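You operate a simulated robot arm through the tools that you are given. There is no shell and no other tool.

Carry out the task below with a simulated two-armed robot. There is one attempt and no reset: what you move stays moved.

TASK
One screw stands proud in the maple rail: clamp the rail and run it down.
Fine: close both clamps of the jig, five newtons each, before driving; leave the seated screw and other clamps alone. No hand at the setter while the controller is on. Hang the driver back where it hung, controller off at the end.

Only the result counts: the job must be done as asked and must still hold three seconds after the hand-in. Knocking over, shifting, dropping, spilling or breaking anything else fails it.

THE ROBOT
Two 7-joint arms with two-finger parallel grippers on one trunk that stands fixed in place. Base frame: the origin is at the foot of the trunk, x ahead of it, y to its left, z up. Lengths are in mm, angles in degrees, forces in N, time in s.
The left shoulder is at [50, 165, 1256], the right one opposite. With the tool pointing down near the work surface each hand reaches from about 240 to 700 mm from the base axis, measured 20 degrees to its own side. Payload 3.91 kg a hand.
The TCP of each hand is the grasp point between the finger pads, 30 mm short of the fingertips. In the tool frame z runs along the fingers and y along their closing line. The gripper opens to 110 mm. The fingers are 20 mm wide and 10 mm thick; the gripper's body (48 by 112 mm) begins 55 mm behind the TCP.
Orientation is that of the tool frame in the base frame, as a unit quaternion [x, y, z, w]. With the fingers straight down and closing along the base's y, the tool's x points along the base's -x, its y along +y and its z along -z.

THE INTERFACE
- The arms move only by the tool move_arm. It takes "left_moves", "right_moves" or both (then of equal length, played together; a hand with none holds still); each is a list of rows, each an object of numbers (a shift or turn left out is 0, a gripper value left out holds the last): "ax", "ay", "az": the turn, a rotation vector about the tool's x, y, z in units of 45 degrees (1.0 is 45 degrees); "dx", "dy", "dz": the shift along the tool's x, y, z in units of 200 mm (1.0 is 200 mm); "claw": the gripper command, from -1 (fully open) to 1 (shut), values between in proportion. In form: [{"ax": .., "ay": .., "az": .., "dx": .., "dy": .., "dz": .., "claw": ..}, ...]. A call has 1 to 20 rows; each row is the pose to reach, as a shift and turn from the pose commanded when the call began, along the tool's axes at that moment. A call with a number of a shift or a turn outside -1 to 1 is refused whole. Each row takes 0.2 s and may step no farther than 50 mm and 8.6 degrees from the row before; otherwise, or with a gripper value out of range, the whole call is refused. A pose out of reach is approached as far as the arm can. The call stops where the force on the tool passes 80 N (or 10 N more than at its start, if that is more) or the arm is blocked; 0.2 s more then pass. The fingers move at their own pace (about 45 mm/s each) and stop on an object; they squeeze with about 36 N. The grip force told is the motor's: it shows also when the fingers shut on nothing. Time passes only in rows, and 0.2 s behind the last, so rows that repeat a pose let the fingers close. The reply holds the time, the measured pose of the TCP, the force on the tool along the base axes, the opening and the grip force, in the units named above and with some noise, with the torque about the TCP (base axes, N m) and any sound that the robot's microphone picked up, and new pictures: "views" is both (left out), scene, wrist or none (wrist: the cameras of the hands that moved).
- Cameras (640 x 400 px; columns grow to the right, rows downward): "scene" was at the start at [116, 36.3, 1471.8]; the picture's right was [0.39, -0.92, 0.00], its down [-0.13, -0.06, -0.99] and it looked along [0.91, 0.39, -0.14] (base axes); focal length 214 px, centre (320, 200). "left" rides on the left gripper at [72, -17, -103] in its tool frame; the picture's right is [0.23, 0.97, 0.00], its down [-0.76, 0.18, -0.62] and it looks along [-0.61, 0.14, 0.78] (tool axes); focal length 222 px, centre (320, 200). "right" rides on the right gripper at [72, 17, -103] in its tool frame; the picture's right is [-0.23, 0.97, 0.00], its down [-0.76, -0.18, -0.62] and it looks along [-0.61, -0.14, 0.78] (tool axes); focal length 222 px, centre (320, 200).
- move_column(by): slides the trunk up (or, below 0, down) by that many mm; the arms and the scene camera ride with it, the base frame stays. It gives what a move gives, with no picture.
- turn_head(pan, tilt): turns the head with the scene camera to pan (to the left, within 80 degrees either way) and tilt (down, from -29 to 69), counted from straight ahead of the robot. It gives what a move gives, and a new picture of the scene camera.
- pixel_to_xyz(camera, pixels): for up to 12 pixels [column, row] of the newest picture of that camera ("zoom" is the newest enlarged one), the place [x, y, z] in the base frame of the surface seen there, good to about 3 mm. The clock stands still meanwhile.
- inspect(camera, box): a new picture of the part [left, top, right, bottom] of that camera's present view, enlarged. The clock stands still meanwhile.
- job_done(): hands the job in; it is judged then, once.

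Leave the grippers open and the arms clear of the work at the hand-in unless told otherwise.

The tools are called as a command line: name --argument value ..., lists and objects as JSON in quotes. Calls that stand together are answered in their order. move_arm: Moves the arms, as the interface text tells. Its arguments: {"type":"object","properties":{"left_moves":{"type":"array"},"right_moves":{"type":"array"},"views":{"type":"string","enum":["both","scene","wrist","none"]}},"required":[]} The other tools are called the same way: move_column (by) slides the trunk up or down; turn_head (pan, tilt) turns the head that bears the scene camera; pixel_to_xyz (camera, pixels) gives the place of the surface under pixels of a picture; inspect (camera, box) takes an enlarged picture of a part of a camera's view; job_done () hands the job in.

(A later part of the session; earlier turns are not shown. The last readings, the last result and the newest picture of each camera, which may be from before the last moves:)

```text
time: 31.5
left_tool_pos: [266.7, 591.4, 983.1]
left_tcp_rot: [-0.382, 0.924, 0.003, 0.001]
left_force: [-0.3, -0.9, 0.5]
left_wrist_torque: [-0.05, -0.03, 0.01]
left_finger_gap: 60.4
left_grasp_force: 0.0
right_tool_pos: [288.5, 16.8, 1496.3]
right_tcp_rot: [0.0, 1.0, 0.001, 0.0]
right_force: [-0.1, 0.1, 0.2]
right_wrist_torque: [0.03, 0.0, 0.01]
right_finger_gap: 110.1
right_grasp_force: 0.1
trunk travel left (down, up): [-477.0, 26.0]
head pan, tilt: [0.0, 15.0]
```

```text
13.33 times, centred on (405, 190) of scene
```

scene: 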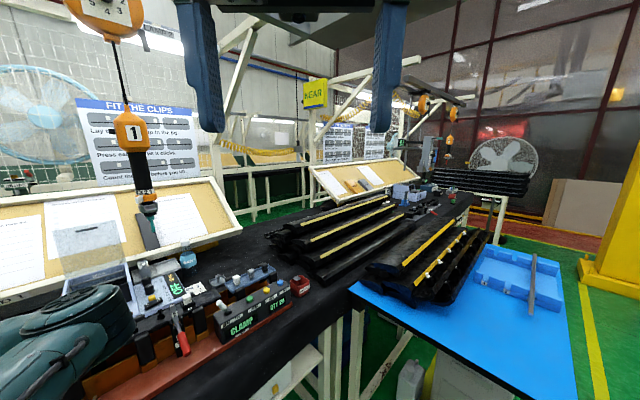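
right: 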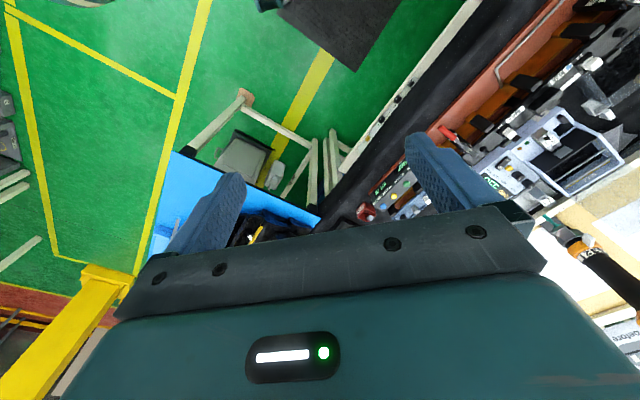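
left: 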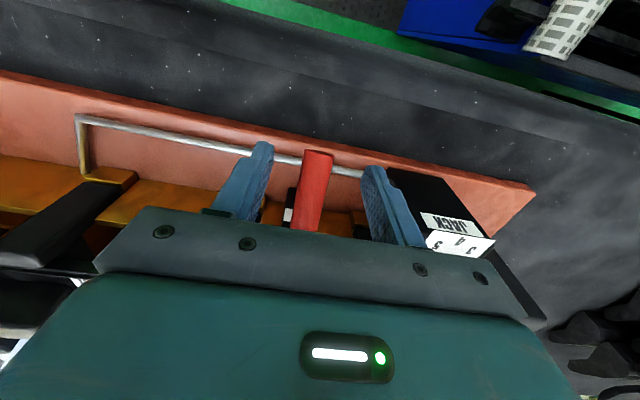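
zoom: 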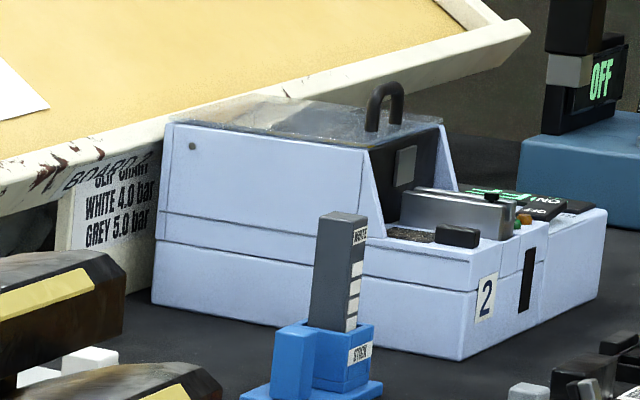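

"Setters" are the torque tabs (like the pale tab on the driver's ring), so I must keep hands off the driver's ring while the controller is on. Back to the clamp: I'll gently close the fingers on clamp 1's red handle.

turn_head --pan 45 --tilt 28

move_arm --left_moves '[{"claw": 0.2}, {"claw": 0.5}, {"claw": 0.7}, {"claw": 1.0}, {"claw": 1.0}]' --views "wrist"

```text
time: 32.6
left_tool_pos: [267.1, 590.5, 982.9]
left_tcp_rot: [-0.382, 0.924, 0.003, 0.0]
left_force: [0.3, -0.5, -0.4]
left_wrist_torque: [-0.02, 0.0, -0.02]
left_finger_gap: 60.6
left_grasp_force: 0.0
right_tool_pos: [287.5, 18.4, 1495.1]
right_tcp_rot: [0.0, 1.0, 0.001, 0.0]
right_force: [0.3, 0.0, -0.3]
right_wrist_torque: [-0.01, -0.01, -0.03]
right_finger_gap: 109.9
right_grasp_force: 0.0
trunk travel left (down, up): [-477.0, 26.0]
head pan, tilt: [45.0, 28.0]
```

scene: 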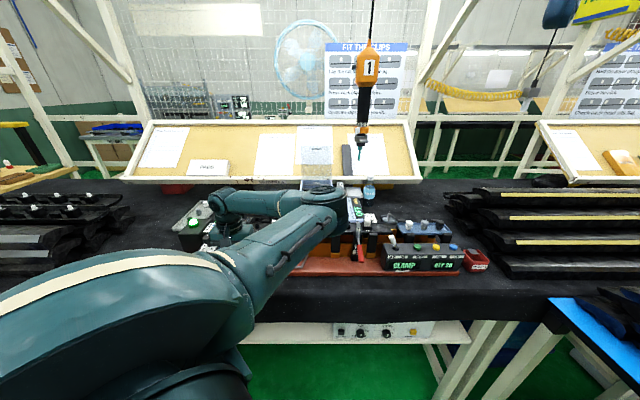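

```text
time: 33.8
left_tool_pos: [269.3, 587.3, 983.2]
left_tcp_rot: [-0.381, 0.925, 0.001, 0.0]
left_force: [14.8, -18.4, -3.0]
left_wrist_torque: [-0.21, -0.07, 0.17]
left_finger_gap: 16.7
left_grasp_force: 45.1
right_tool_pos: [290.7, 15.1, 1494.2]
right_tcp_rot: [0.0, 1.0, 0.002, -0.001]
right_force: [-0.5, 0.5, 0.2]
right_wrist_torque: [-0.01, -0.01, 0.0]
right_finger_gap: 109.9
right_grasp_force: 0.0
trunk travel left (down, up): [-477.0, 26.0]
head pan, tilt: [45.0, 28.0]
```

left: 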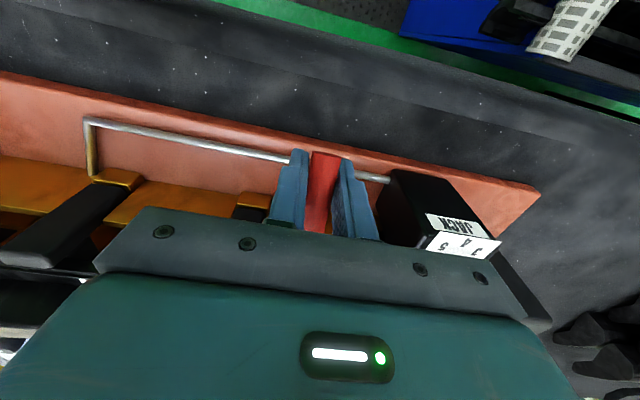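

The fingers hold the handle (16.7 mm) but the hand is about 4 mm off to the left, with 23 N sideways. I shift 4 mm along the rail to relax it.

move_arm --left_moves '[{"dy": -0.01}, {"dy": -0.019}]' --views "none"

```text
time: 34.4
left_tool_pos: [270.0, 588.3, 983.7]
left_tcp_rot: [-0.382, 0.924, 0.002, 0.001]
left_force: [12.3, -8.7, -7.2]
left_wrist_torque: [-0.49, 0.22, 0.1]
left_finger_gap: 16.6
left_grasp_force: 45.0
right_tool_pos: [289.5, 15.3, 1494.7]
right_tcp_rot: [-0.001, 1.0, 0.002, -0.001]
right_force: [0.1, -0.6, -0.9]
right_wrist_torque: [0.02, 0.02, 0.0]
right_finger_gap: 110.0
right_grasp_force: 0.1
trunk travel left (down, up): [-477.0, 26.0]
head pan, tilt: [45.0, 28.0]
```

move_arm --left_moves '[{"dy": -0.012}, {"dy": -0.024}]' --views "none"

```text
time: 35.0
left_tool_pos: [270.8, 587.5, 983.9]
left_tcp_rot: [-0.384, 0.923, 0.006, 0.001]
left_force: [-1.0, 4.7, -2.3]
left_wrist_torque: [-0.24, 0.27, -0.08]
left_finger_gap: 16.4
left_grasp_force: 44.6
right_tool_pos: [288.1, 18.7, 1496.1]
right_tcp_rot: [0.0, 1.0, 0.0, 0.0]
right_force: [0.0, 0.8, -1.4]
right_wrist_torque: [-0.04, 0.0, -0.03]
right_finger_gap: 110.0
right_grasp_force: 0.0
trunk travel left (down, up): [-477.0, 26.0]
head pan, tilt: [45.0, 28.0]
```

Lateral force is relieved. Now I lift the handle along an arc about the pivot (first 20°), watching the forces.

move_arm --left_moves '[{"dx": 0.008, "dz": -0.028}, {"dx": 0.0135, "dz": -0.0545}, {"dx": 0.016, "dz": -0.083}, {"dx": 0.0175, "dz": -0.11}]' --views "wrist"

inspect --camera "scene" --box '[370, 230, 500, 280]'

```text
time: 36.0
left_tool_pos: [265.8, 584.9, 1004.4]
left_tcp_rot: [-0.384, 0.924, 0.003, -0.001]
left_force: [-15.7, 12.3, -17.1]
left_wrist_torque: [-0.84, 1.0, -0.03]
left_finger_gap: 17.0
left_grasp_force: 45.0
right_tool_pos: [285.6, 21.6, 1494.9]
right_tcp_rot: [0.0, 1.0, -0.001, 0.001]
right_force: [-0.4, 0.9, -0.1]
right_wrist_torque: [-0.04, 0.01, -0.03]
right_finger_gap: 110.1
right_grasp_force: 0.0
trunk travel left (down, up): [-477.0, 26.0]
head pan, tilt: [45.0, 28.0]
```

left: 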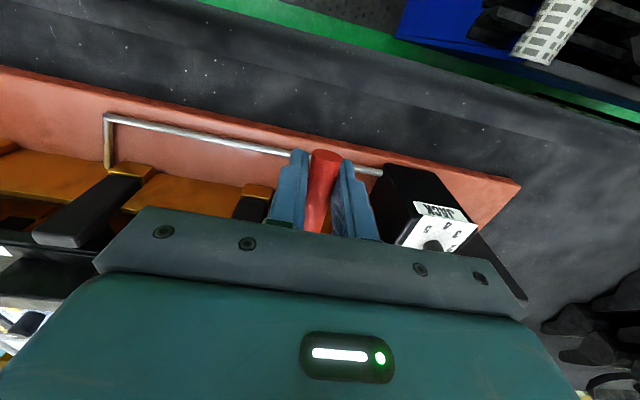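

```text
4.92 times, centred on (435, 255) of scene
```

zoom: 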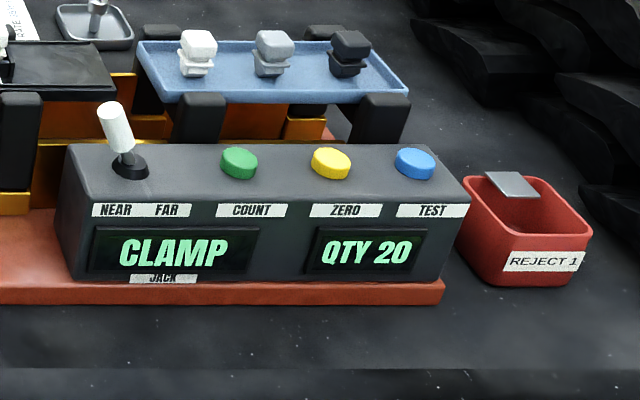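

Handle moves with hinge drag (~17 N) but there is a sideways pull of 20 N; I recentre 5 mm and continue the arc to about 40°.

move_arm --left_moves '[{"dy": 0.012}, {"dy": 0.024}, {"dx": -0.003, "dy": 0.024, "dz": -0.028}, {"dx": -0.006, "dy": 0.024, "dz": -0.056}, {"dx": -0.012, "dy": 0.024, "dz": -0.083}, {"dx": -0.021, "dy": 0.024, "dz": -0.11}]' --views "wrist"

inspect --camera "scene" --box '[180, 150, 500, 290]'

```text
time: 37.4
left_tool_pos: [270.0, 587.9, 1027.8]
left_tcp_rot: [-0.381, 0.925, 0.001, 0.0]
left_force: [-9.4, -18.0, -14.3]
left_wrist_torque: [-0.98, 0.89, 0.12]
left_finger_gap: 16.6
left_grasp_force: 44.7
right_tool_pos: [286.8, 15.7, 1496.3]
right_tcp_rot: [0.0, 1.0, 0.0, 0.0]
right_force: [-0.3, 0.1, -0.3]
right_wrist_torque: [-0.02, 0.0, -0.01]
right_finger_gap: 109.8
right_grasp_force: 0.0
trunk travel left (down, up): [-477.0, 26.0]
head pan, tilt: [45.0, 28.0]
```

left: 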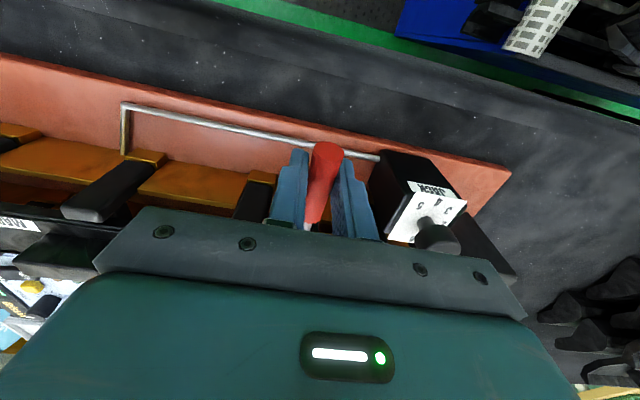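

```text
2.00 times, centred on (340, 220) of scene
```

zoom: 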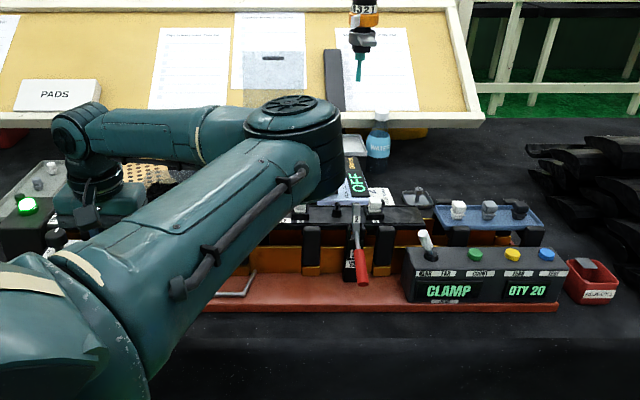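

The handle has turned up roughly 50°. The pivot fits better at about u=650, z=1006. I lift another 9 mm and look at the forces.

move_arm --left_moves '[{"dx": 0.008, "dz": -0.015}, {"dx": 0.005, "dz": -0.03}, {"dx": 0.0, "dz": -0.045}]' --views "wrist"

inspect --camera "scene" --box '[370, 230, 500, 280]'

inspect --camera "left" --box '[240, 120, 400, 230]'

```text
time: 38.2
left_tool_pos: [271.3, 589.3, 1035.4]
left_tcp_rot: [-0.381, 0.925, 0.001, 0.0]
left_force: [1.8, -6.4, -18.4]
left_wrist_torque: [-0.92, 0.88, 0.14]
left_finger_gap: 16.7
left_grasp_force: 44.8
right_tool_pos: [289.2, 19.2, 1494.3]
right_tcp_rot: [0.0, 1.0, -0.001, -0.001]
right_force: [0.1, 0.2, -0.3]
right_wrist_torque: [0.01, -0.04, 0.01]
right_finger_gap: 110.0
right_grasp_force: 0.1
trunk travel left (down, up): [-477.0, 26.0]
head pan, tilt: [45.0, 28.0]
```

left: 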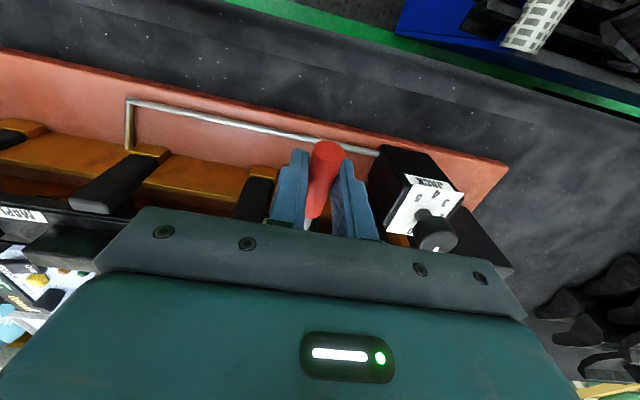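

```text
4.92 times, centred on (435, 255) of scene
```

zoom: 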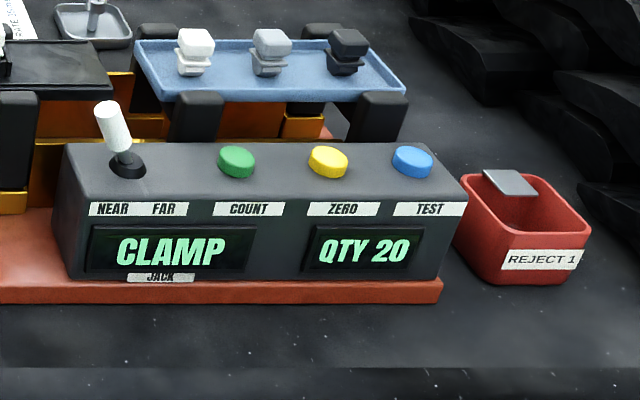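

```text
3.64 times, centred on (320, 175) of left
```

zoom: 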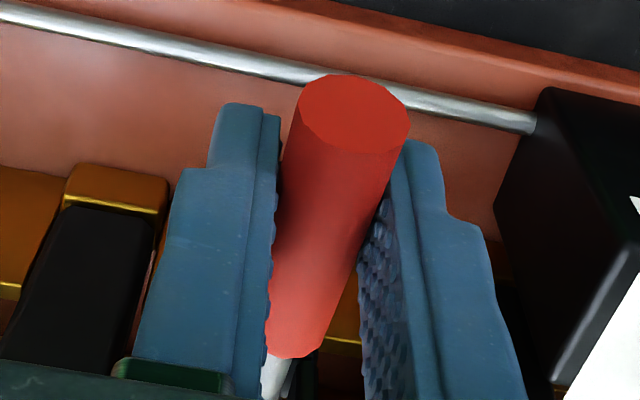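

I'll measure the handle's end and root to get its angle.

pixel_to_xyz --camera "left" --pixels '[[330, 150], [325, 165], [320, 185], [315, 205], [309, 225], [310, 221]]'

```text
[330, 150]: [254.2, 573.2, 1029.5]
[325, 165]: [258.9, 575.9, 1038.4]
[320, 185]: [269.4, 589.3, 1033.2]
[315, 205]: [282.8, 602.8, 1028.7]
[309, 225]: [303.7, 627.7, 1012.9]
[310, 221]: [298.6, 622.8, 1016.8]
```

The handle has turned about 40° (now ~15° above level); it drags a bit in the grip. I continue another 20° of arc.

move_arm --left_moves '[{"dx": -0.014, "dz": -0.025}, {"dx": -0.03, "dz": -0.048}, {"dx": -0.049, "dz": -0.071}, {"dx": -0.068, "dz": -0.091}]' --views "wrist"

pixel_to_xyz --camera "left" --pixels '[[328, 150], [325, 165], [320, 185], [315, 205], [309, 225]]'

inspect --camera "scene" --box '[370, 230, 500, 280]'

```text
time: 39.2
left_tool_pos: [277.8, 596.5, 1054.7]
left_tcp_rot: [-0.382, 0.924, 0.0, -0.002]
left_force: [-7.4, -20.9, -10.1]
left_wrist_torque: [-1.19, 0.97, 0.01]
left_finger_gap: 16.6
left_grasp_force: 45.2
right_tool_pos: [287.1, 15.1, 1494.4]
right_tcp_rot: [0.0, 1.0, 0.002, 0.0]
right_force: [0.5, 0.2, -0.3]
right_wrist_torque: [0.0, -0.01, 0.01]
right_finger_gap: 109.8
right_grasp_force: 0.1
trunk travel left (down, up): [-477.0, 26.0]
head pan, tilt: [45.0, 28.0]
```

left: 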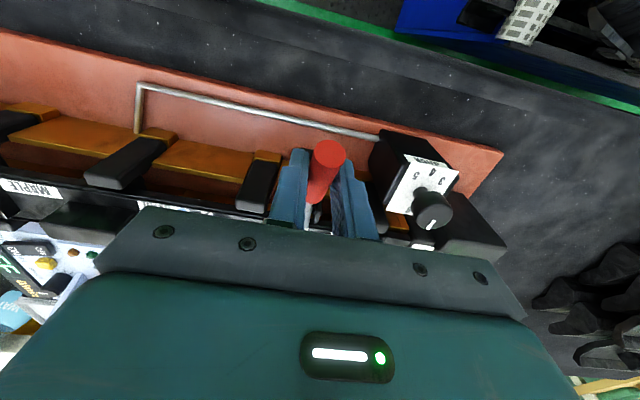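

```text
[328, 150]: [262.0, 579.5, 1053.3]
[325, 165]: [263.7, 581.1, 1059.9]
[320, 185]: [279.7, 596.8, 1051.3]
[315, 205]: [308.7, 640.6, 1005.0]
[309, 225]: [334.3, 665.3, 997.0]
```

```text
4.92 times, centred on (435, 255) of scene
```

zoom: 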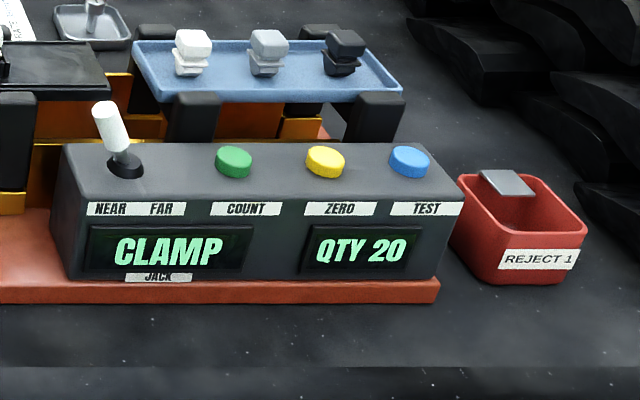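

About 60° turned; resistance is purely along the motion (~22 N). Another 8°.

move_arm --left_moves '[{"dx": -0.012, "dz": -0.011}, {"dx": -0.024, "dz": -0.021}, {"dx": -0.037, "dz": -0.03}]' --views "wrist"

inspect --camera "scene" --box '[370, 230, 500, 280]'

inspect --camera "left" --box '[240, 120, 400, 230]'

```text
time: 40.0
left_tool_pos: [281.8, 602.0, 1062.3]
left_tcp_rot: [-0.382, 0.924, 0.002, -0.001]
left_force: [-11.9, -24.0, -3.9]
left_wrist_torque: [-1.22, 0.97, -0.04]
left_finger_gap: 16.4
left_grasp_force: 44.8
right_tool_pos: [287.5, 14.7, 1496.0]
right_tcp_rot: [-0.001, 1.0, 0.001, 0.002]
right_force: [0.5, -0.2, -0.2]
right_wrist_torque: [0.0, -0.02, -0.03]
right_finger_gap: 110.0
right_grasp_force: 0.0
trunk travel left (down, up): [-477.0, 26.0]
head pan, tilt: [45.0, 28.0]
```

left: 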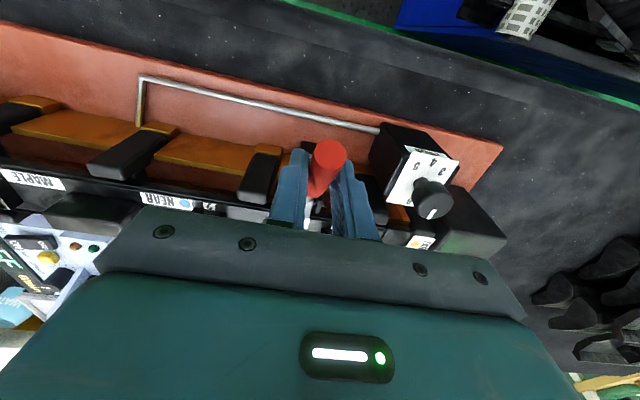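

```text
4.92 times, centred on (435, 255) of scene
```

zoom: 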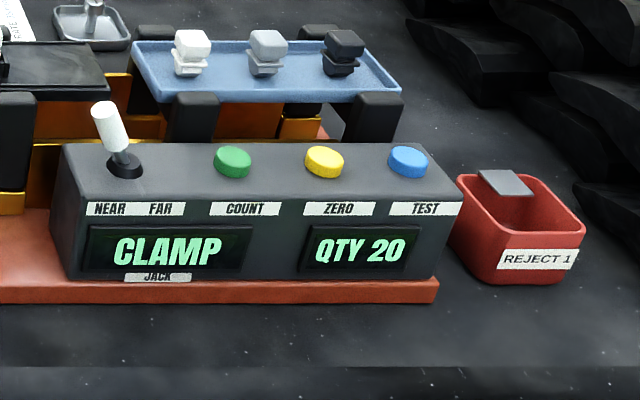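

```text
3.64 times, centred on (320, 175) of left
```

zoom: 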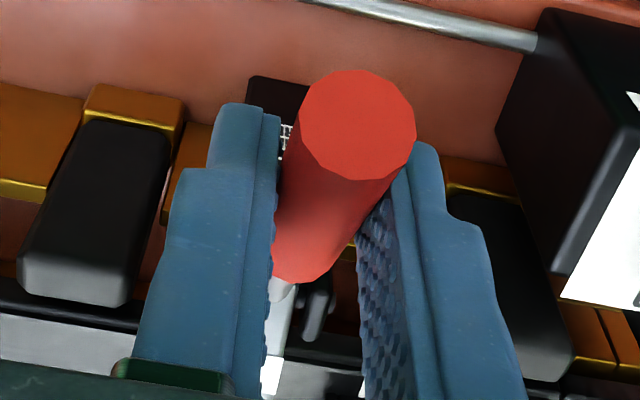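

Still moving freely with steady drag. Another ~8° in small steps.

move_arm --left_moves '[{"dx": -0.013, "dz": -0.009}, {"dx": -0.027, "dz": -0.017}, {"dx": -0.042, "dz": -0.025}]' --views "wrist"

inspect --camera "left" --box '[240, 120, 400, 230]'

inspect --camera "scene" --box '[370, 230, 500, 280]'

```text
time: 40.8
left_tool_pos: [288.5, 606.1, 1068.5]
left_tcp_rot: [-0.383, 0.924, 0.003, -0.001]
left_force: [-15.4, -21.5, -2.3]
left_wrist_torque: [-1.35, 1.03, -0.13]
left_finger_gap: 16.5
left_grasp_force: 44.6
right_tool_pos: [285.9, 14.4, 1496.8]
right_tcp_rot: [0.0, 1.0, 0.002, 0.001]
right_force: [-0.3, -0.7, 1.3]
right_wrist_torque: [-0.01, -0.02, -0.03]
right_finger_gap: 109.9
right_grasp_force: 0.1
trunk travel left (down, up): [-477.0, 26.0]
head pan, tilt: [45.0, 28.0]
```

left: 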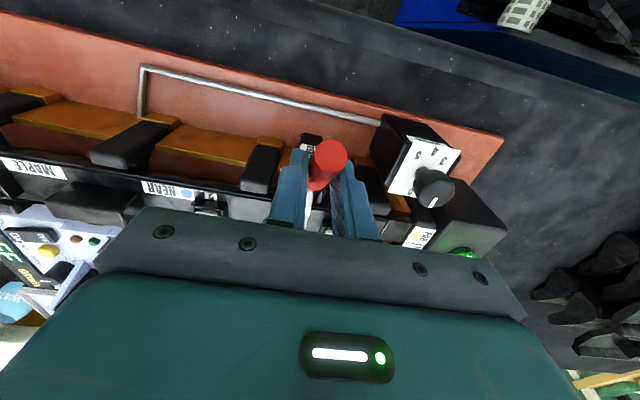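

```text
3.64 times, centred on (320, 175) of left
```

zoom: 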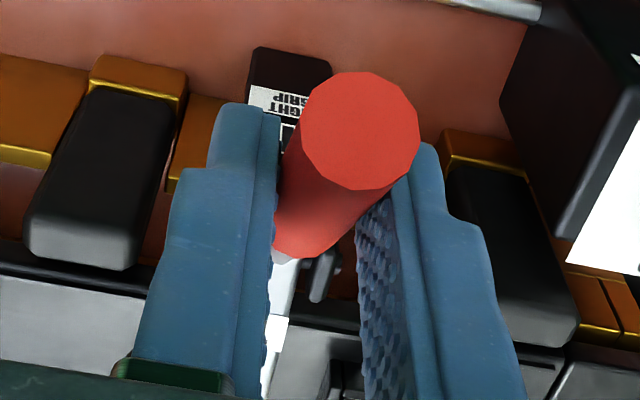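

```text
4.92 times, centred on (435, 255) of scene
```

zoom: 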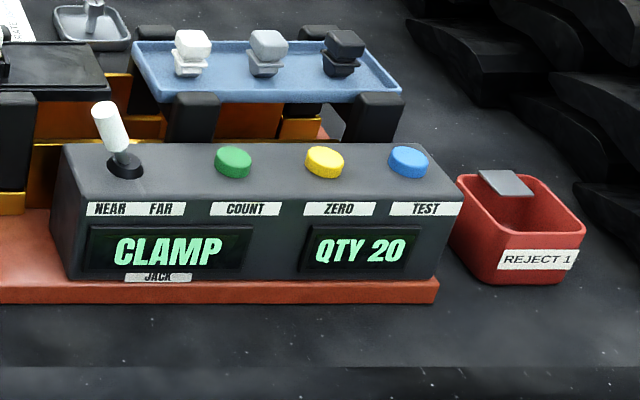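

The arm is coming down (its label now shows from above between the fingers). I continue toward vertical in small steps.

move_arm --left_moves '[{"dx": -0.018, "dz": -0.009}, {"dx": -0.036, "dz": -0.017}, {"dx": -0.054, "dz": -0.025}]' --views "wrist"

inspect --camera "left" --box '[240, 120, 400, 230]'

inspect --camera "scene" --box '[370, 230, 500, 280]'

```text
time: 41.6
left_tool_pos: [294.5, 612.4, 1072.5]
left_tcp_rot: [-0.382, 0.924, 0.0, -0.001]
left_force: [-18.7, -30.1, -1.1]
left_wrist_torque: [-0.78, 0.34, -0.11]
left_finger_gap: 16.4
left_grasp_force: 44.4
right_tool_pos: [285.3, 13.0, 1495.6]
right_tcp_rot: [0.0, 1.0, 0.002, 0.0]
right_force: [0.0, -0.5, 0.4]
right_wrist_torque: [0.0, -0.03, 0.03]
right_finger_gap: 109.9
right_grasp_force: 0.1
trunk travel left (down, up): [-477.0, 26.0]
head pan, tilt: [45.0, 28.0]
```

left: 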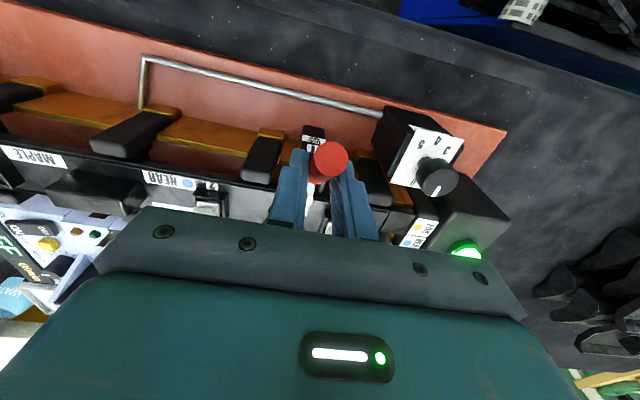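

```text
3.64 times, centred on (320, 175) of left
```

zoom: 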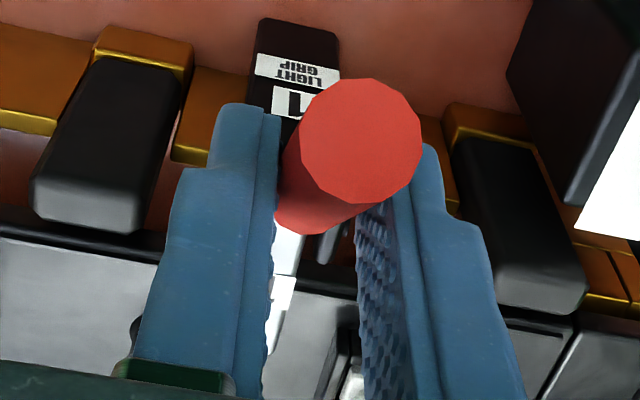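

```text
4.92 times, centred on (435, 255) of scene
```

zoom: 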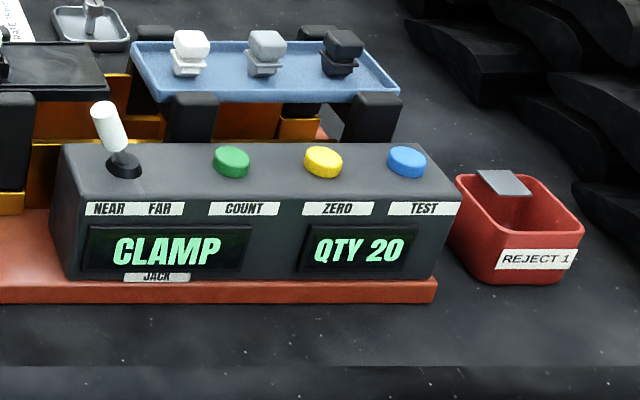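

Resistance rose to ~34 N. I'll let go gently and back the hand off toward the robot to see where the clamp arm is.

move_arm --left_moves '[{"claw": 0.5}, {"claw": 0.3}, {"claw": 0.3}]' --views "wrist"

move_arm --left_moves '[{"dz": -0.2}, {"dz": -0.4}, {"dz": -0.5, "dx": 0.2}, {"dz": -0.5, "dx": 0.42}]' --views "wrist"

inspect --camera "left" --box '[230, 100, 430, 225]'

```text
time: 42.4
left_tool_pos: [297.6, 617.6, 1071.0]
left_tcp_rot: [-0.381, 0.925, 0.003, 0.002]
left_force: [0.4, 0.4, 1.0]
left_wrist_torque: [-0.04, -0.01, -0.01]
left_finger_gap: 38.5
left_grasp_force: 0.1
right_tool_pos: [287.5, 16.5, 1496.1]
right_tcp_rot: [0.0, 1.0, 0.001, 0.0]
right_force: [-0.8, -0.9, 0.5]
right_wrist_torque: [0.01, 0.0, -0.01]
right_finger_gap: 110.1
right_grasp_force: 0.1
trunk travel left (down, up): [-477.0, 26.0]
head pan, tilt: [45.0, 28.0]
```

left: 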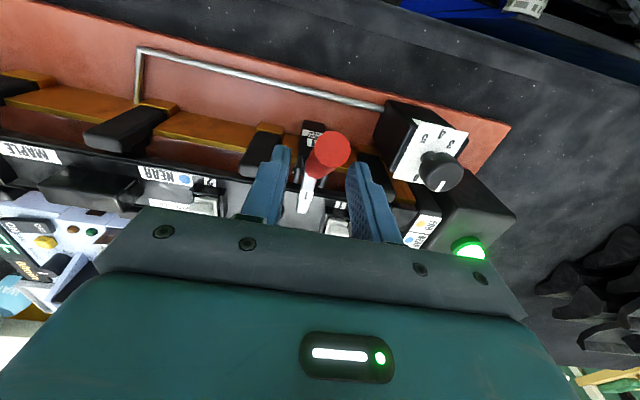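

```text
time: 43.4
left_tool_pos: [237.9, 557.8, 1168.8]
left_tcp_rot: [-0.382, 0.924, 0.003, 0.001]
left_force: [0.0, 0.7, -0.9]
left_wrist_torque: [0.0, -0.03, 0.0]
left_finger_gap: 38.3
left_grasp_force: 0.1
right_tool_pos: [286.7, 16.6, 1495.8]
right_tcp_rot: [0.0, 1.0, 0.001, 0.0]
right_force: [0.1, 0.2, 0.3]
right_wrist_torque: [0.0, 0.0, 0.01]
right_finger_gap: 109.9
right_grasp_force: 0.1
trunk travel left (down, up): [-477.0, 26.0]
head pan, tilt: [45.0, 28.0]
```

left: 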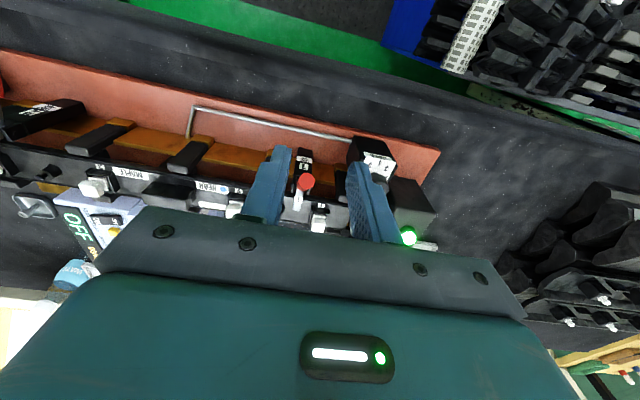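

```text
3.20 times, centred on (330, 162) of left
```

zoom: 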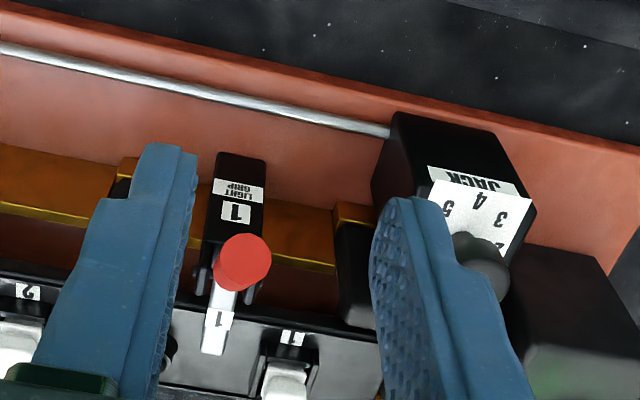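

The clamp held its position. I'll measure the clamp arm's height points from this picture.

pixel_to_xyz --camera "left" --pixels '[[297, 209], [298, 205], [299, 199], [299, 194], [306, 181], [304, 190], [292, 209], [308, 205], [303, 170], [310, 200]]'

inspect --camera "left" --box '[275, 150, 335, 215]'

```text
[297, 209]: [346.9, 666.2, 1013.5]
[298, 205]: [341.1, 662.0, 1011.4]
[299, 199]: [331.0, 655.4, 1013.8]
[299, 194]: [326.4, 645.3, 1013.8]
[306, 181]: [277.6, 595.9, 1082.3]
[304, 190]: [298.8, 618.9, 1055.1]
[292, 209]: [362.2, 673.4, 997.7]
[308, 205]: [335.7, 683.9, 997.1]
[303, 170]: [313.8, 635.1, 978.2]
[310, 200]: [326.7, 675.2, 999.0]
```

```text
6.15 times, centred on (305, 182) of left
```

zoom: 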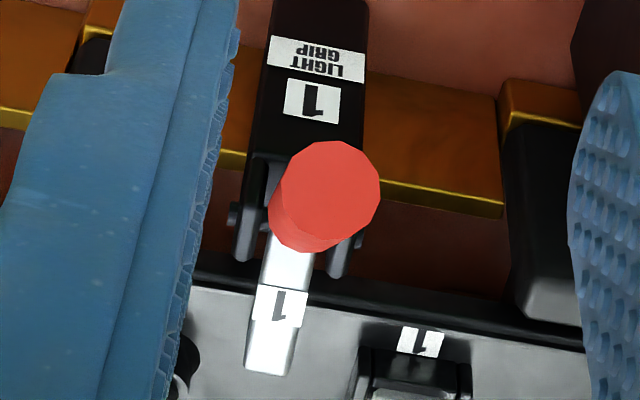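

Clamp 1's arm now lies level on the rail (top at z≈1013 along its whole length): closed. Next clamp 2: I move the hand along at z≈1170 to above handle 2 (about u=608, v=-143 → (531,329)).

move_arm --left_moves '[{"dy": -0.23, "claw": -0.1}, {"dy": -0.46}, {"dy": -0.69}, {"dy": -0.92}]' --views "none"

move_arm --left_moves '[{"dy": -0.22, "dx": -0.06}, {"dy": -0.44, "dx": -0.12}, {"dy": -0.66, "dx": -0.18}, {"dy": -0.92, "dx": -0.23, "dz": 0.0}]' --views "both"

```text
time: 44.4
left_tool_pos: [369.4, 425.7, 1170.7]
left_tcp_rot: [-0.383, 0.924, 0.003, 0.0]
left_force: [0.7, -0.3, 0.1]
left_wrist_torque: [0.03, 0.05, 0.03]
left_finger_gap: 60.5
left_grasp_force: 0.0
right_tool_pos: [288.2, 17.3, 1494.4]
right_tcp_rot: [0.0, 1.0, 0.001, 0.0]
right_force: [0.3, 0.5, 0.2]
right_wrist_torque: [0.02, -0.01, -0.03]
right_finger_gap: 110.1
right_grasp_force: 0.1
trunk travel left (down, up): [-477.0, 26.0]
head pan, tilt: [45.0, 28.0]
```

```text
refused: row 4 steps farther than a row can; nothing moved
```

move_arm --left_moves '[{"dy": -0.19, "dx": -0.05}, {"dy": -0.38, "dx": -0.1}, {"dy": -0.57, "dx": -0.15}, {"dy": -0.76, "dx": -0.19}, {"dy": -0.92, "dx": -0.23}]' --views "both"

```text
time: 45.6
left_tool_pos: [522.0, 336.5, 1169.1]
left_tcp_rot: [-0.383, 0.924, 0.004, 0.001]
left_force: [-0.2, 0.2, -0.4]
left_wrist_torque: [0.02, -0.03, 0.03]
left_finger_gap: 60.4
left_grasp_force: 0.0
left hand out of reach, approached as far as the arm can: row 5
right_tool_pos: [289.2, 17.6, 1495.1]
right_tcp_rot: [0.0, 1.0, 0.001, -0.001]
right_force: [-1.0, 0.9, 0.7]
right_wrist_torque: [-0.04, 0.0, -0.01]
right_finger_gap: 109.8
right_grasp_force: 0.0
trunk travel left (down, up): [-477.0, 26.0]
head pan, tilt: [45.0, 28.0]
```

scene: 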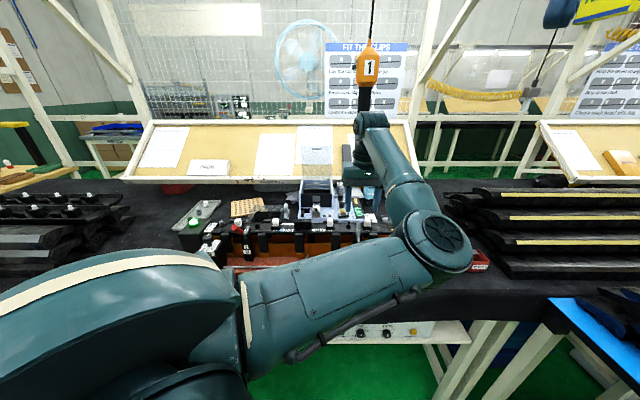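
left: 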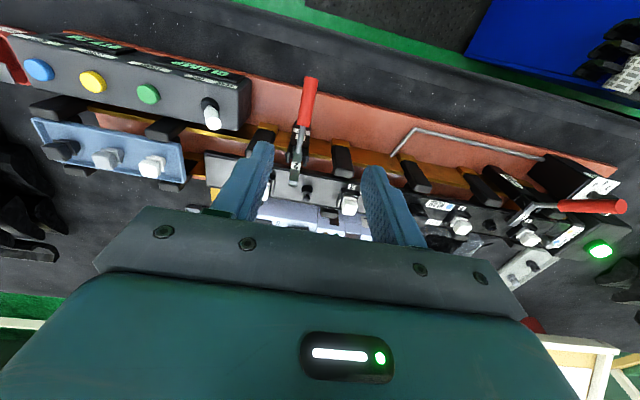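

Hand is near its reach limit here. I check the elbow's clearance above the display box and the handle's location.

pixel_to_xyz --camera "scene" --pixels '[[430, 235], [460, 240], [440, 270], [400, 180], [375, 120], [340, 290]]'

pixel_to_xyz --camera "left" --pixels '[[310, 82], [307, 100], [303, 118], [300, 135], [297, 160], [294, 180], [308, 186], [350, 203], [595, 207], [535, 208], [527, 210]]'

```text
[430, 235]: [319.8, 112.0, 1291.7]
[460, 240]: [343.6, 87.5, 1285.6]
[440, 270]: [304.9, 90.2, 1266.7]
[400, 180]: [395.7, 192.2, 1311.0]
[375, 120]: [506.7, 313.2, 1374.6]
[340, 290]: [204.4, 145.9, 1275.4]
```

```text
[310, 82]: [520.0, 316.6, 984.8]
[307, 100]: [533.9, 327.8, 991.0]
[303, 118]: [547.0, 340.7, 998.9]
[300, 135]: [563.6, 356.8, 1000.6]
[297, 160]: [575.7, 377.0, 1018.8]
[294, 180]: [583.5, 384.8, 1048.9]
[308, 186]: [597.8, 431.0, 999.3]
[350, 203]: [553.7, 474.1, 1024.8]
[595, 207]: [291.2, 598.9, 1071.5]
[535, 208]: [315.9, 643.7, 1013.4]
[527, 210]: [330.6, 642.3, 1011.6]
```

The elbow is far from everything. I descend to z≈1075; reach should improve lower down.

move_arm --left_moves '[{"dz": 0.16}, {"dz": 0.32}, {"dz": 0.47}]' --views "wrist"

inspect --camera "left" --box '[220, 90, 420, 215]'

```text
time: 46.4
left_tool_pos: [523.4, 338.8, 1071.8]
left_tcp_rot: [-0.381, 0.925, 0.003, 0.001]
left_force: [-0.4, 1.0, -1.0]
left_wrist_torque: [-0.02, 0.02, -0.02]
left_finger_gap: 60.6
left_grasp_force: 0.1
right_tool_pos: [288.9, 17.8, 1496.1]
right_tcp_rot: [0.001, 1.0, 0.002, 0.0]
right_force: [0.0, 0.6, 0.2]
right_wrist_torque: [0.03, 0.03, 0.0]
right_finger_gap: 109.9
right_grasp_force: 0.0
trunk travel left (down, up): [-477.0, 26.0]
head pan, tilt: [45.0, 28.0]
```

left: 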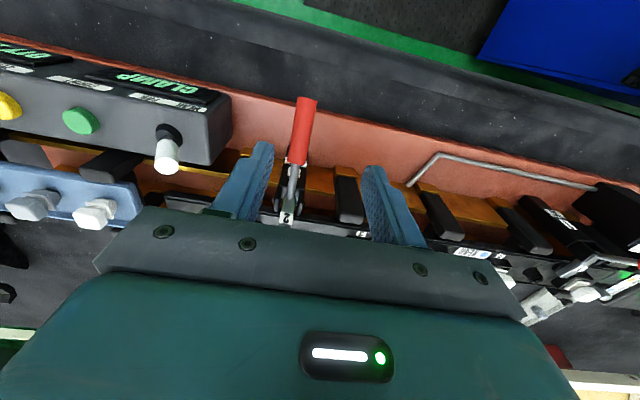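

```text
3.20 times, centred on (320, 152) of left
```

zoom: 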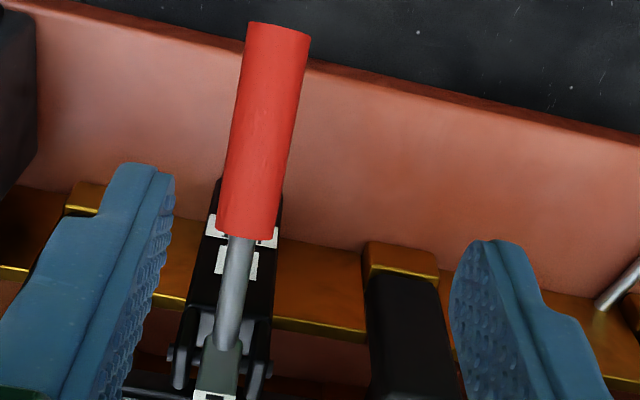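

Handle 2 sits about 14 mm to the side of the hand's centre. I shift over and go down to the handle.

move_arm --left_moves '[{"dy": -0.04, "dx": 0.008}, {"dy": -0.07, "dx": 0.013}, {"dy": -0.07, "dx": 0.013, "dz": 0.15}, {"dy": -0.07, "dx": 0.013, "dz": 0.3}, {"dy": -0.07, "dx": 0.013, "dz": 0.44}]' --views "wrist"

inspect --camera "left" --box '[220, 90, 420, 215]'

```text
time: 47.6
left_tool_pos: [530.7, 349.2, 985.4]
left_tcp_rot: [-0.381, 0.925, 0.001, 0.001]
left_force: [-0.7, 1.1, -0.2]
left_wrist_torque: [-0.01, 0.04, 0.04]
left_finger_gap: 60.8
left_grasp_force: 0.1
left hand out of reach, approached as far as the arm can: row 1, 2, 3, 4, 5
right_tool_pos: [289.2, 18.0, 1494.6]
right_tcp_rot: [0.0, 1.0, 0.001, 0.0]
right_force: [0.9, -0.5, 0.6]
right_wrist_torque: [0.03, 0.0, 0.02]
right_finger_gap: 109.9
right_grasp_force: 0.0
trunk travel left (down, up): [-477.0, 26.0]
head pan, tilt: [45.0, 28.0]
```

left: 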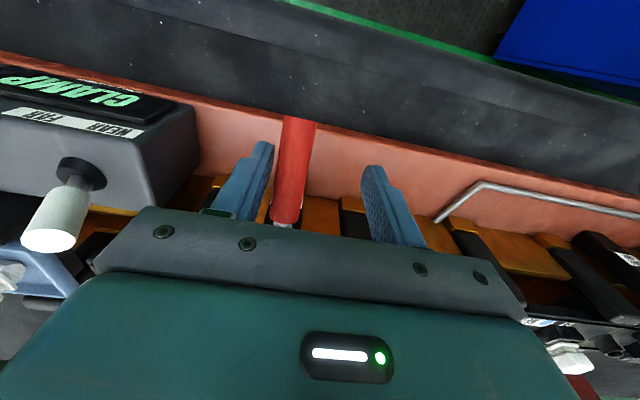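

```text
3.20 times, centred on (320, 152) of left
```

zoom: 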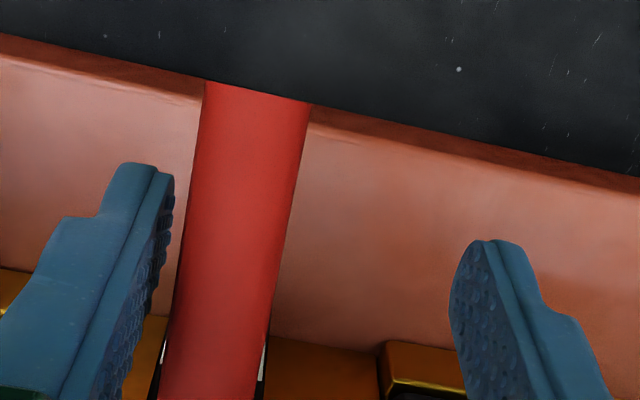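

The arm can't get further that way with this wrist orientation. I raise a bit, and try tilting the hand (pointing forward-down), which brings the wrist closer to the robot.

move_arm --left_moves '[{"dz": -0.2}, {"dz": -0.4}]' --views "none"

move_arm --left_moves '[{"ay": -0.17, "dx": 0.05}, {"ay": -0.34, "dx": 0.1}, {"ay": -0.51, "dx": 0.15}, {"ay": -0.67, "dx": 0.2}]' --views "none"

move_arm --left_moves '[{"dy": -0.05}, {"dy": -0.1}]' --views "both"

```text
time: 48.2
left_tool_pos: [527.3, 345.3, 1065.3]
left_tcp_rot: [-0.382, 0.924, 0.002, 0.001]
left_force: [-0.3, 0.1, -0.7]
left_wrist_torque: [-0.01, -0.03, -0.03]
left_finger_gap: 60.1
left_grasp_force: 0.0
right_tool_pos: [287.3, 16.9, 1495.8]
right_tcp_rot: [0.0, 1.0, 0.001, -0.001]
right_force: [-0.6, 0.7, 0.0]
right_wrist_torque: [0.0, -0.01, 0.01]
right_finger_gap: 110.0
right_grasp_force: 0.0
trunk travel left (down, up): [-477.0, 26.0]
head pan, tilt: [45.0, 28.0]
```

```text
time: 49.2
left_tool_pos: [478.8, 371.7, 1084.3]
left_tcp_rot: [-0.371, 0.889, 0.108, 0.245]
left_force: [0.7, -0.7, -1.0]
left_wrist_torque: [-0.01, -0.03, 0.0]
left_finger_gap: 60.3
left_grasp_force: 0.0
left hand out of reach, approached as far as the arm can: row 1, 2, 3, 4
right_tool_pos: [287.8, 18.3, 1495.8]
right_tcp_rot: [-0.001, 1.0, 0.001, 0.0]
right_force: [0.4, 0.3, -0.3]
right_wrist_torque: [-0.04, 0.02, 0.02]
right_finger_gap: 110.0
right_grasp_force: 0.0
trunk travel left (down, up): [-477.0, 26.0]
head pan, tilt: [45.0, 28.0]
```

```text
time: 49.8
left_tool_pos: [486.4, 372.6, 1090.9]
left_tcp_rot: [-0.369, 0.891, 0.11, 0.242]
left_force: [0.1, 0.7, 0.5]
left_wrist_torque: [0.01, 0.03, -0.01]
left_finger_gap: 60.6
left_grasp_force: 0.1
left hand out of reach, approached as far as the arm can: row 1, 2
right_tool_pos: [288.5, 16.7, 1494.0]
right_tcp_rot: [0.0, 1.0, 0.001, 0.001]
right_force: [0.7, 0.2, 0.3]
right_wrist_torque: [0.02, 0.0, 0.02]
right_finger_gap: 110.1
right_grasp_force: 0.0
trunk travel left (down, up): [-477.0, 26.0]
head pan, tilt: [45.0, 28.0]
```

scene: 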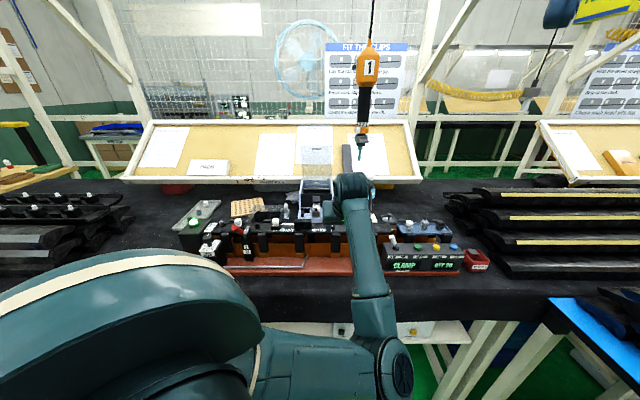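
left: 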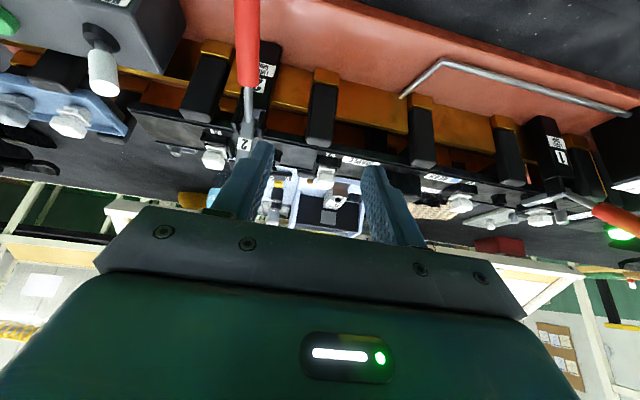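

The left arm folds awkwardly here (elbow low). I'll check where the elbow is before moving it out of the way.

pixel_to_xyz --camera "scene" --pixels '[[400, 370], [385, 345], [370, 300], [310, 370], [372, 330], [355, 230]]'

inspect --camera "right" --box '[320, 0, 640, 240]'

```text
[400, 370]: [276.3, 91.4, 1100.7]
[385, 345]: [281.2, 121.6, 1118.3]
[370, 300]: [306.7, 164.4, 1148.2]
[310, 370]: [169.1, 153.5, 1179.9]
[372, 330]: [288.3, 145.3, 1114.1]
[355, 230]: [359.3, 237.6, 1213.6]
```

```text
1.67 times, centred on (480, 120) of right
```

zoom: 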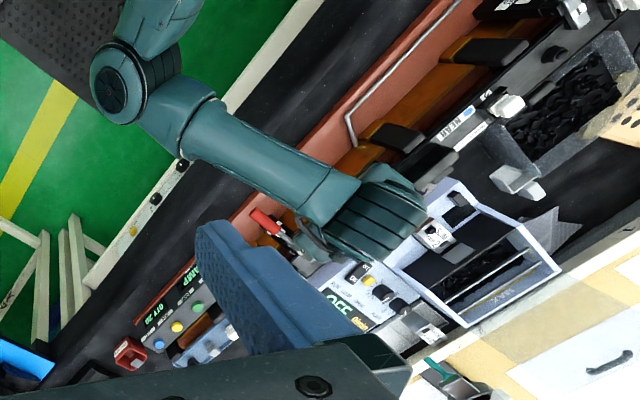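

The elbow is in free space. I bring the left hand back left/up and level it again.

move_arm --left_moves '[{"dx": -0.06, "dy": 0.18, "dz": -0.1, "ay": 0.16}, {"dx": -0.12, "dy": 0.36, "dz": -0.2, "ay": 0.32}, {"dx": -0.18, "dy": 0.54, "dz": -0.31, "ay": 0.48}, {"dx": -0.25, "dy": 0.716, "dz": -0.418, "ay": 0.63}]' --views "scene"

```text
time: 50.8
left_tool_pos: [390.4, 465.9, 1185.5]
left_tcp_rot: [-0.381, 0.925, 0.007, 0.014]
left_force: [-0.9, -0.3, 0.5]
left_wrist_torque: [-0.02, -0.01, 0.0]
left_finger_gap: 60.4
left_grasp_force: 0.1
right_tool_pos: [288.4, 17.4, 1495.9]
right_tcp_rot: [0.0, 1.0, 0.0, 0.0]
right_force: [0.4, 0.7, 0.5]
right_wrist_torque: [0.0, -0.03, 0.01]
right_finger_gap: 109.8
right_grasp_force: 0.0
trunk travel left (down, up): [-477.0, 26.0]
head pan, tilt: [45.0, 28.0]
```

scene: 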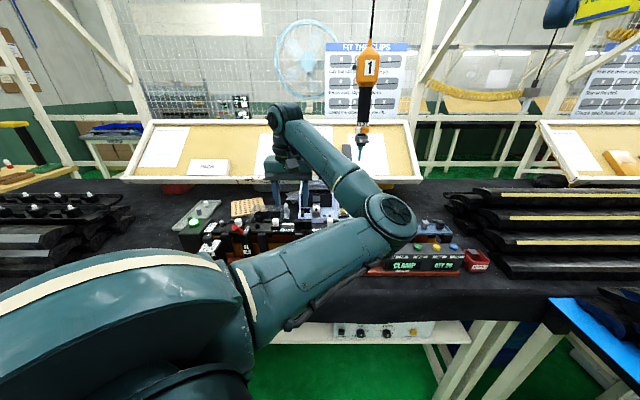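

Now I park the left hand up and to the left so the right arm can work on clamp 2.

move_arm --left_moves '[{"dx": 0.033, "dy": 0.166, "dz": -0.144}, {"dx": 0.065, "dy": 0.331, "dz": -0.288}, {"dx": 0.098, "dy": 0.497, "dz": -0.432}, {"dx": 0.13, "dy": 0.662, "dz": -0.576}, {"dx": 0.163, "dy": 0.828, "dz": -0.72}]' --views "none"

move_arm --left_moves '[{"dx": 0.043, "dy": 0.15, "dz": -0.12}, {"dx": 0.086, "dy": 0.3, "dz": -0.24}, {"dx": 0.128, "dy": 0.45, "dz": -0.36}, {"dx": 0.171, "dy": 0.6, "dz": -0.48}, {"dx": 0.214, "dy": 0.75, "dz": -0.6}]' --views "scene"

inspect --camera "scene" --box '[190, 180, 350, 280]'

```text
time: 52.0
left_tool_pos: [244.1, 557.1, 1330.9]
left_tcp_rot: [-0.382, 0.924, 0.009, 0.015]
left_force: [-0.8, 0.7, 0.0]
left_wrist_torque: [-0.02, -0.02, 0.03]
left_finger_gap: 60.5
left_grasp_force: 0.0
right_tool_pos: [286.6, 17.3, 1495.6]
right_tcp_rot: [-0.001, 1.0, 0.0, 0.001]
right_force: [-0.4, 0.4, -0.3]
right_wrist_torque: [-0.02, 0.02, -0.04]
right_finger_gap: 109.9
right_grasp_force: 0.0
trunk travel left (down, up): [-477.0, 26.0]
head pan, tilt: [45.0, 28.0]
```

```text
time: 53.2
left_tool_pos: [106.4, 631.7, 1448.7]
left_tcp_rot: [-0.382, 0.924, 0.009, 0.016]
left_force: [-0.7, -0.2, 0.2]
left_wrist_torque: [0.0, -0.02, 0.02]
left_finger_gap: 60.4
left_grasp_force: 0.0
right_tool_pos: [286.6, 18.7, 1495.6]
right_tcp_rot: [0.0, 1.0, 0.0, 0.001]
right_force: [-0.5, 0.3, 0.4]
right_wrist_torque: [0.01, -0.02, -0.03]
right_finger_gap: 110.0
right_grasp_force: 0.0
trunk travel left (down, up): [-477.0, 26.0]
head pan, tilt: [45.0, 28.0]
```

scene: 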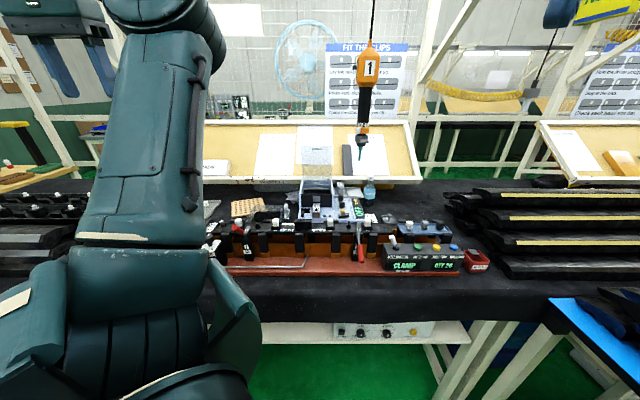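

```text
4.00 times, centred on (270, 230) of scene
```

zoom: 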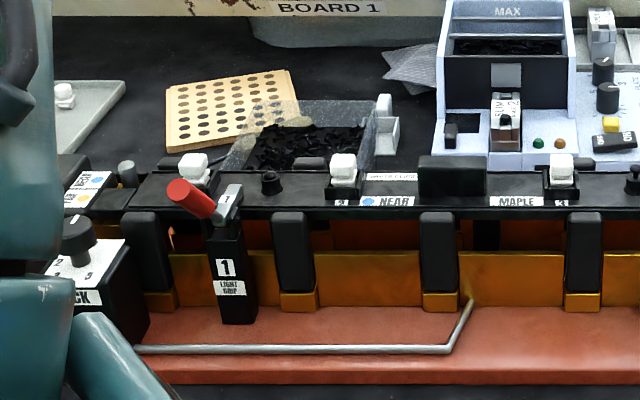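

Clear view now. Closer look at clamp 1's arm from the scene camera.

inspect --camera "scene" --box '[225, 210, 265, 250]'

inspect --camera "scene" --box '[345, 205, 395, 265]'

```text
10.00 times, centred on (245, 230) of scene
```

zoom: 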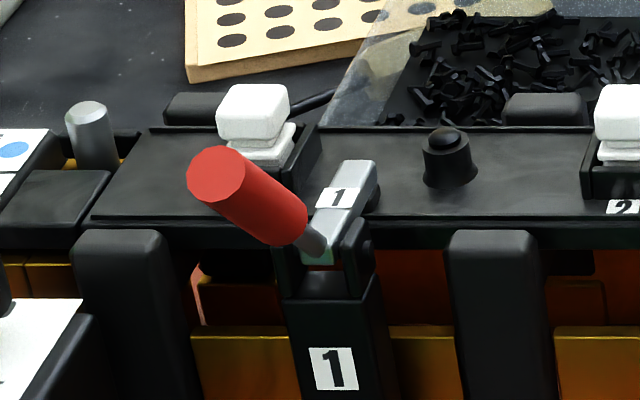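

```text
6.67 times, centred on (370, 235) of scene
```

zoom: 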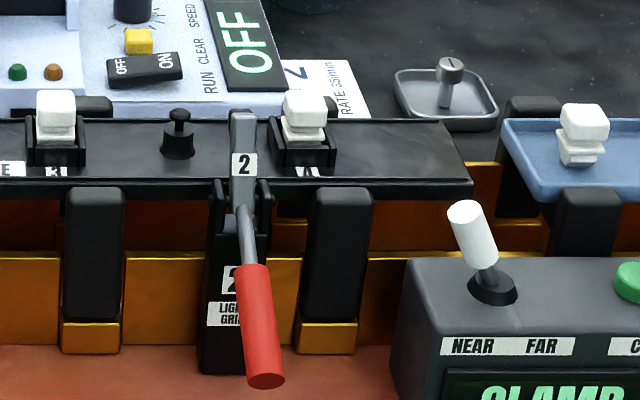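

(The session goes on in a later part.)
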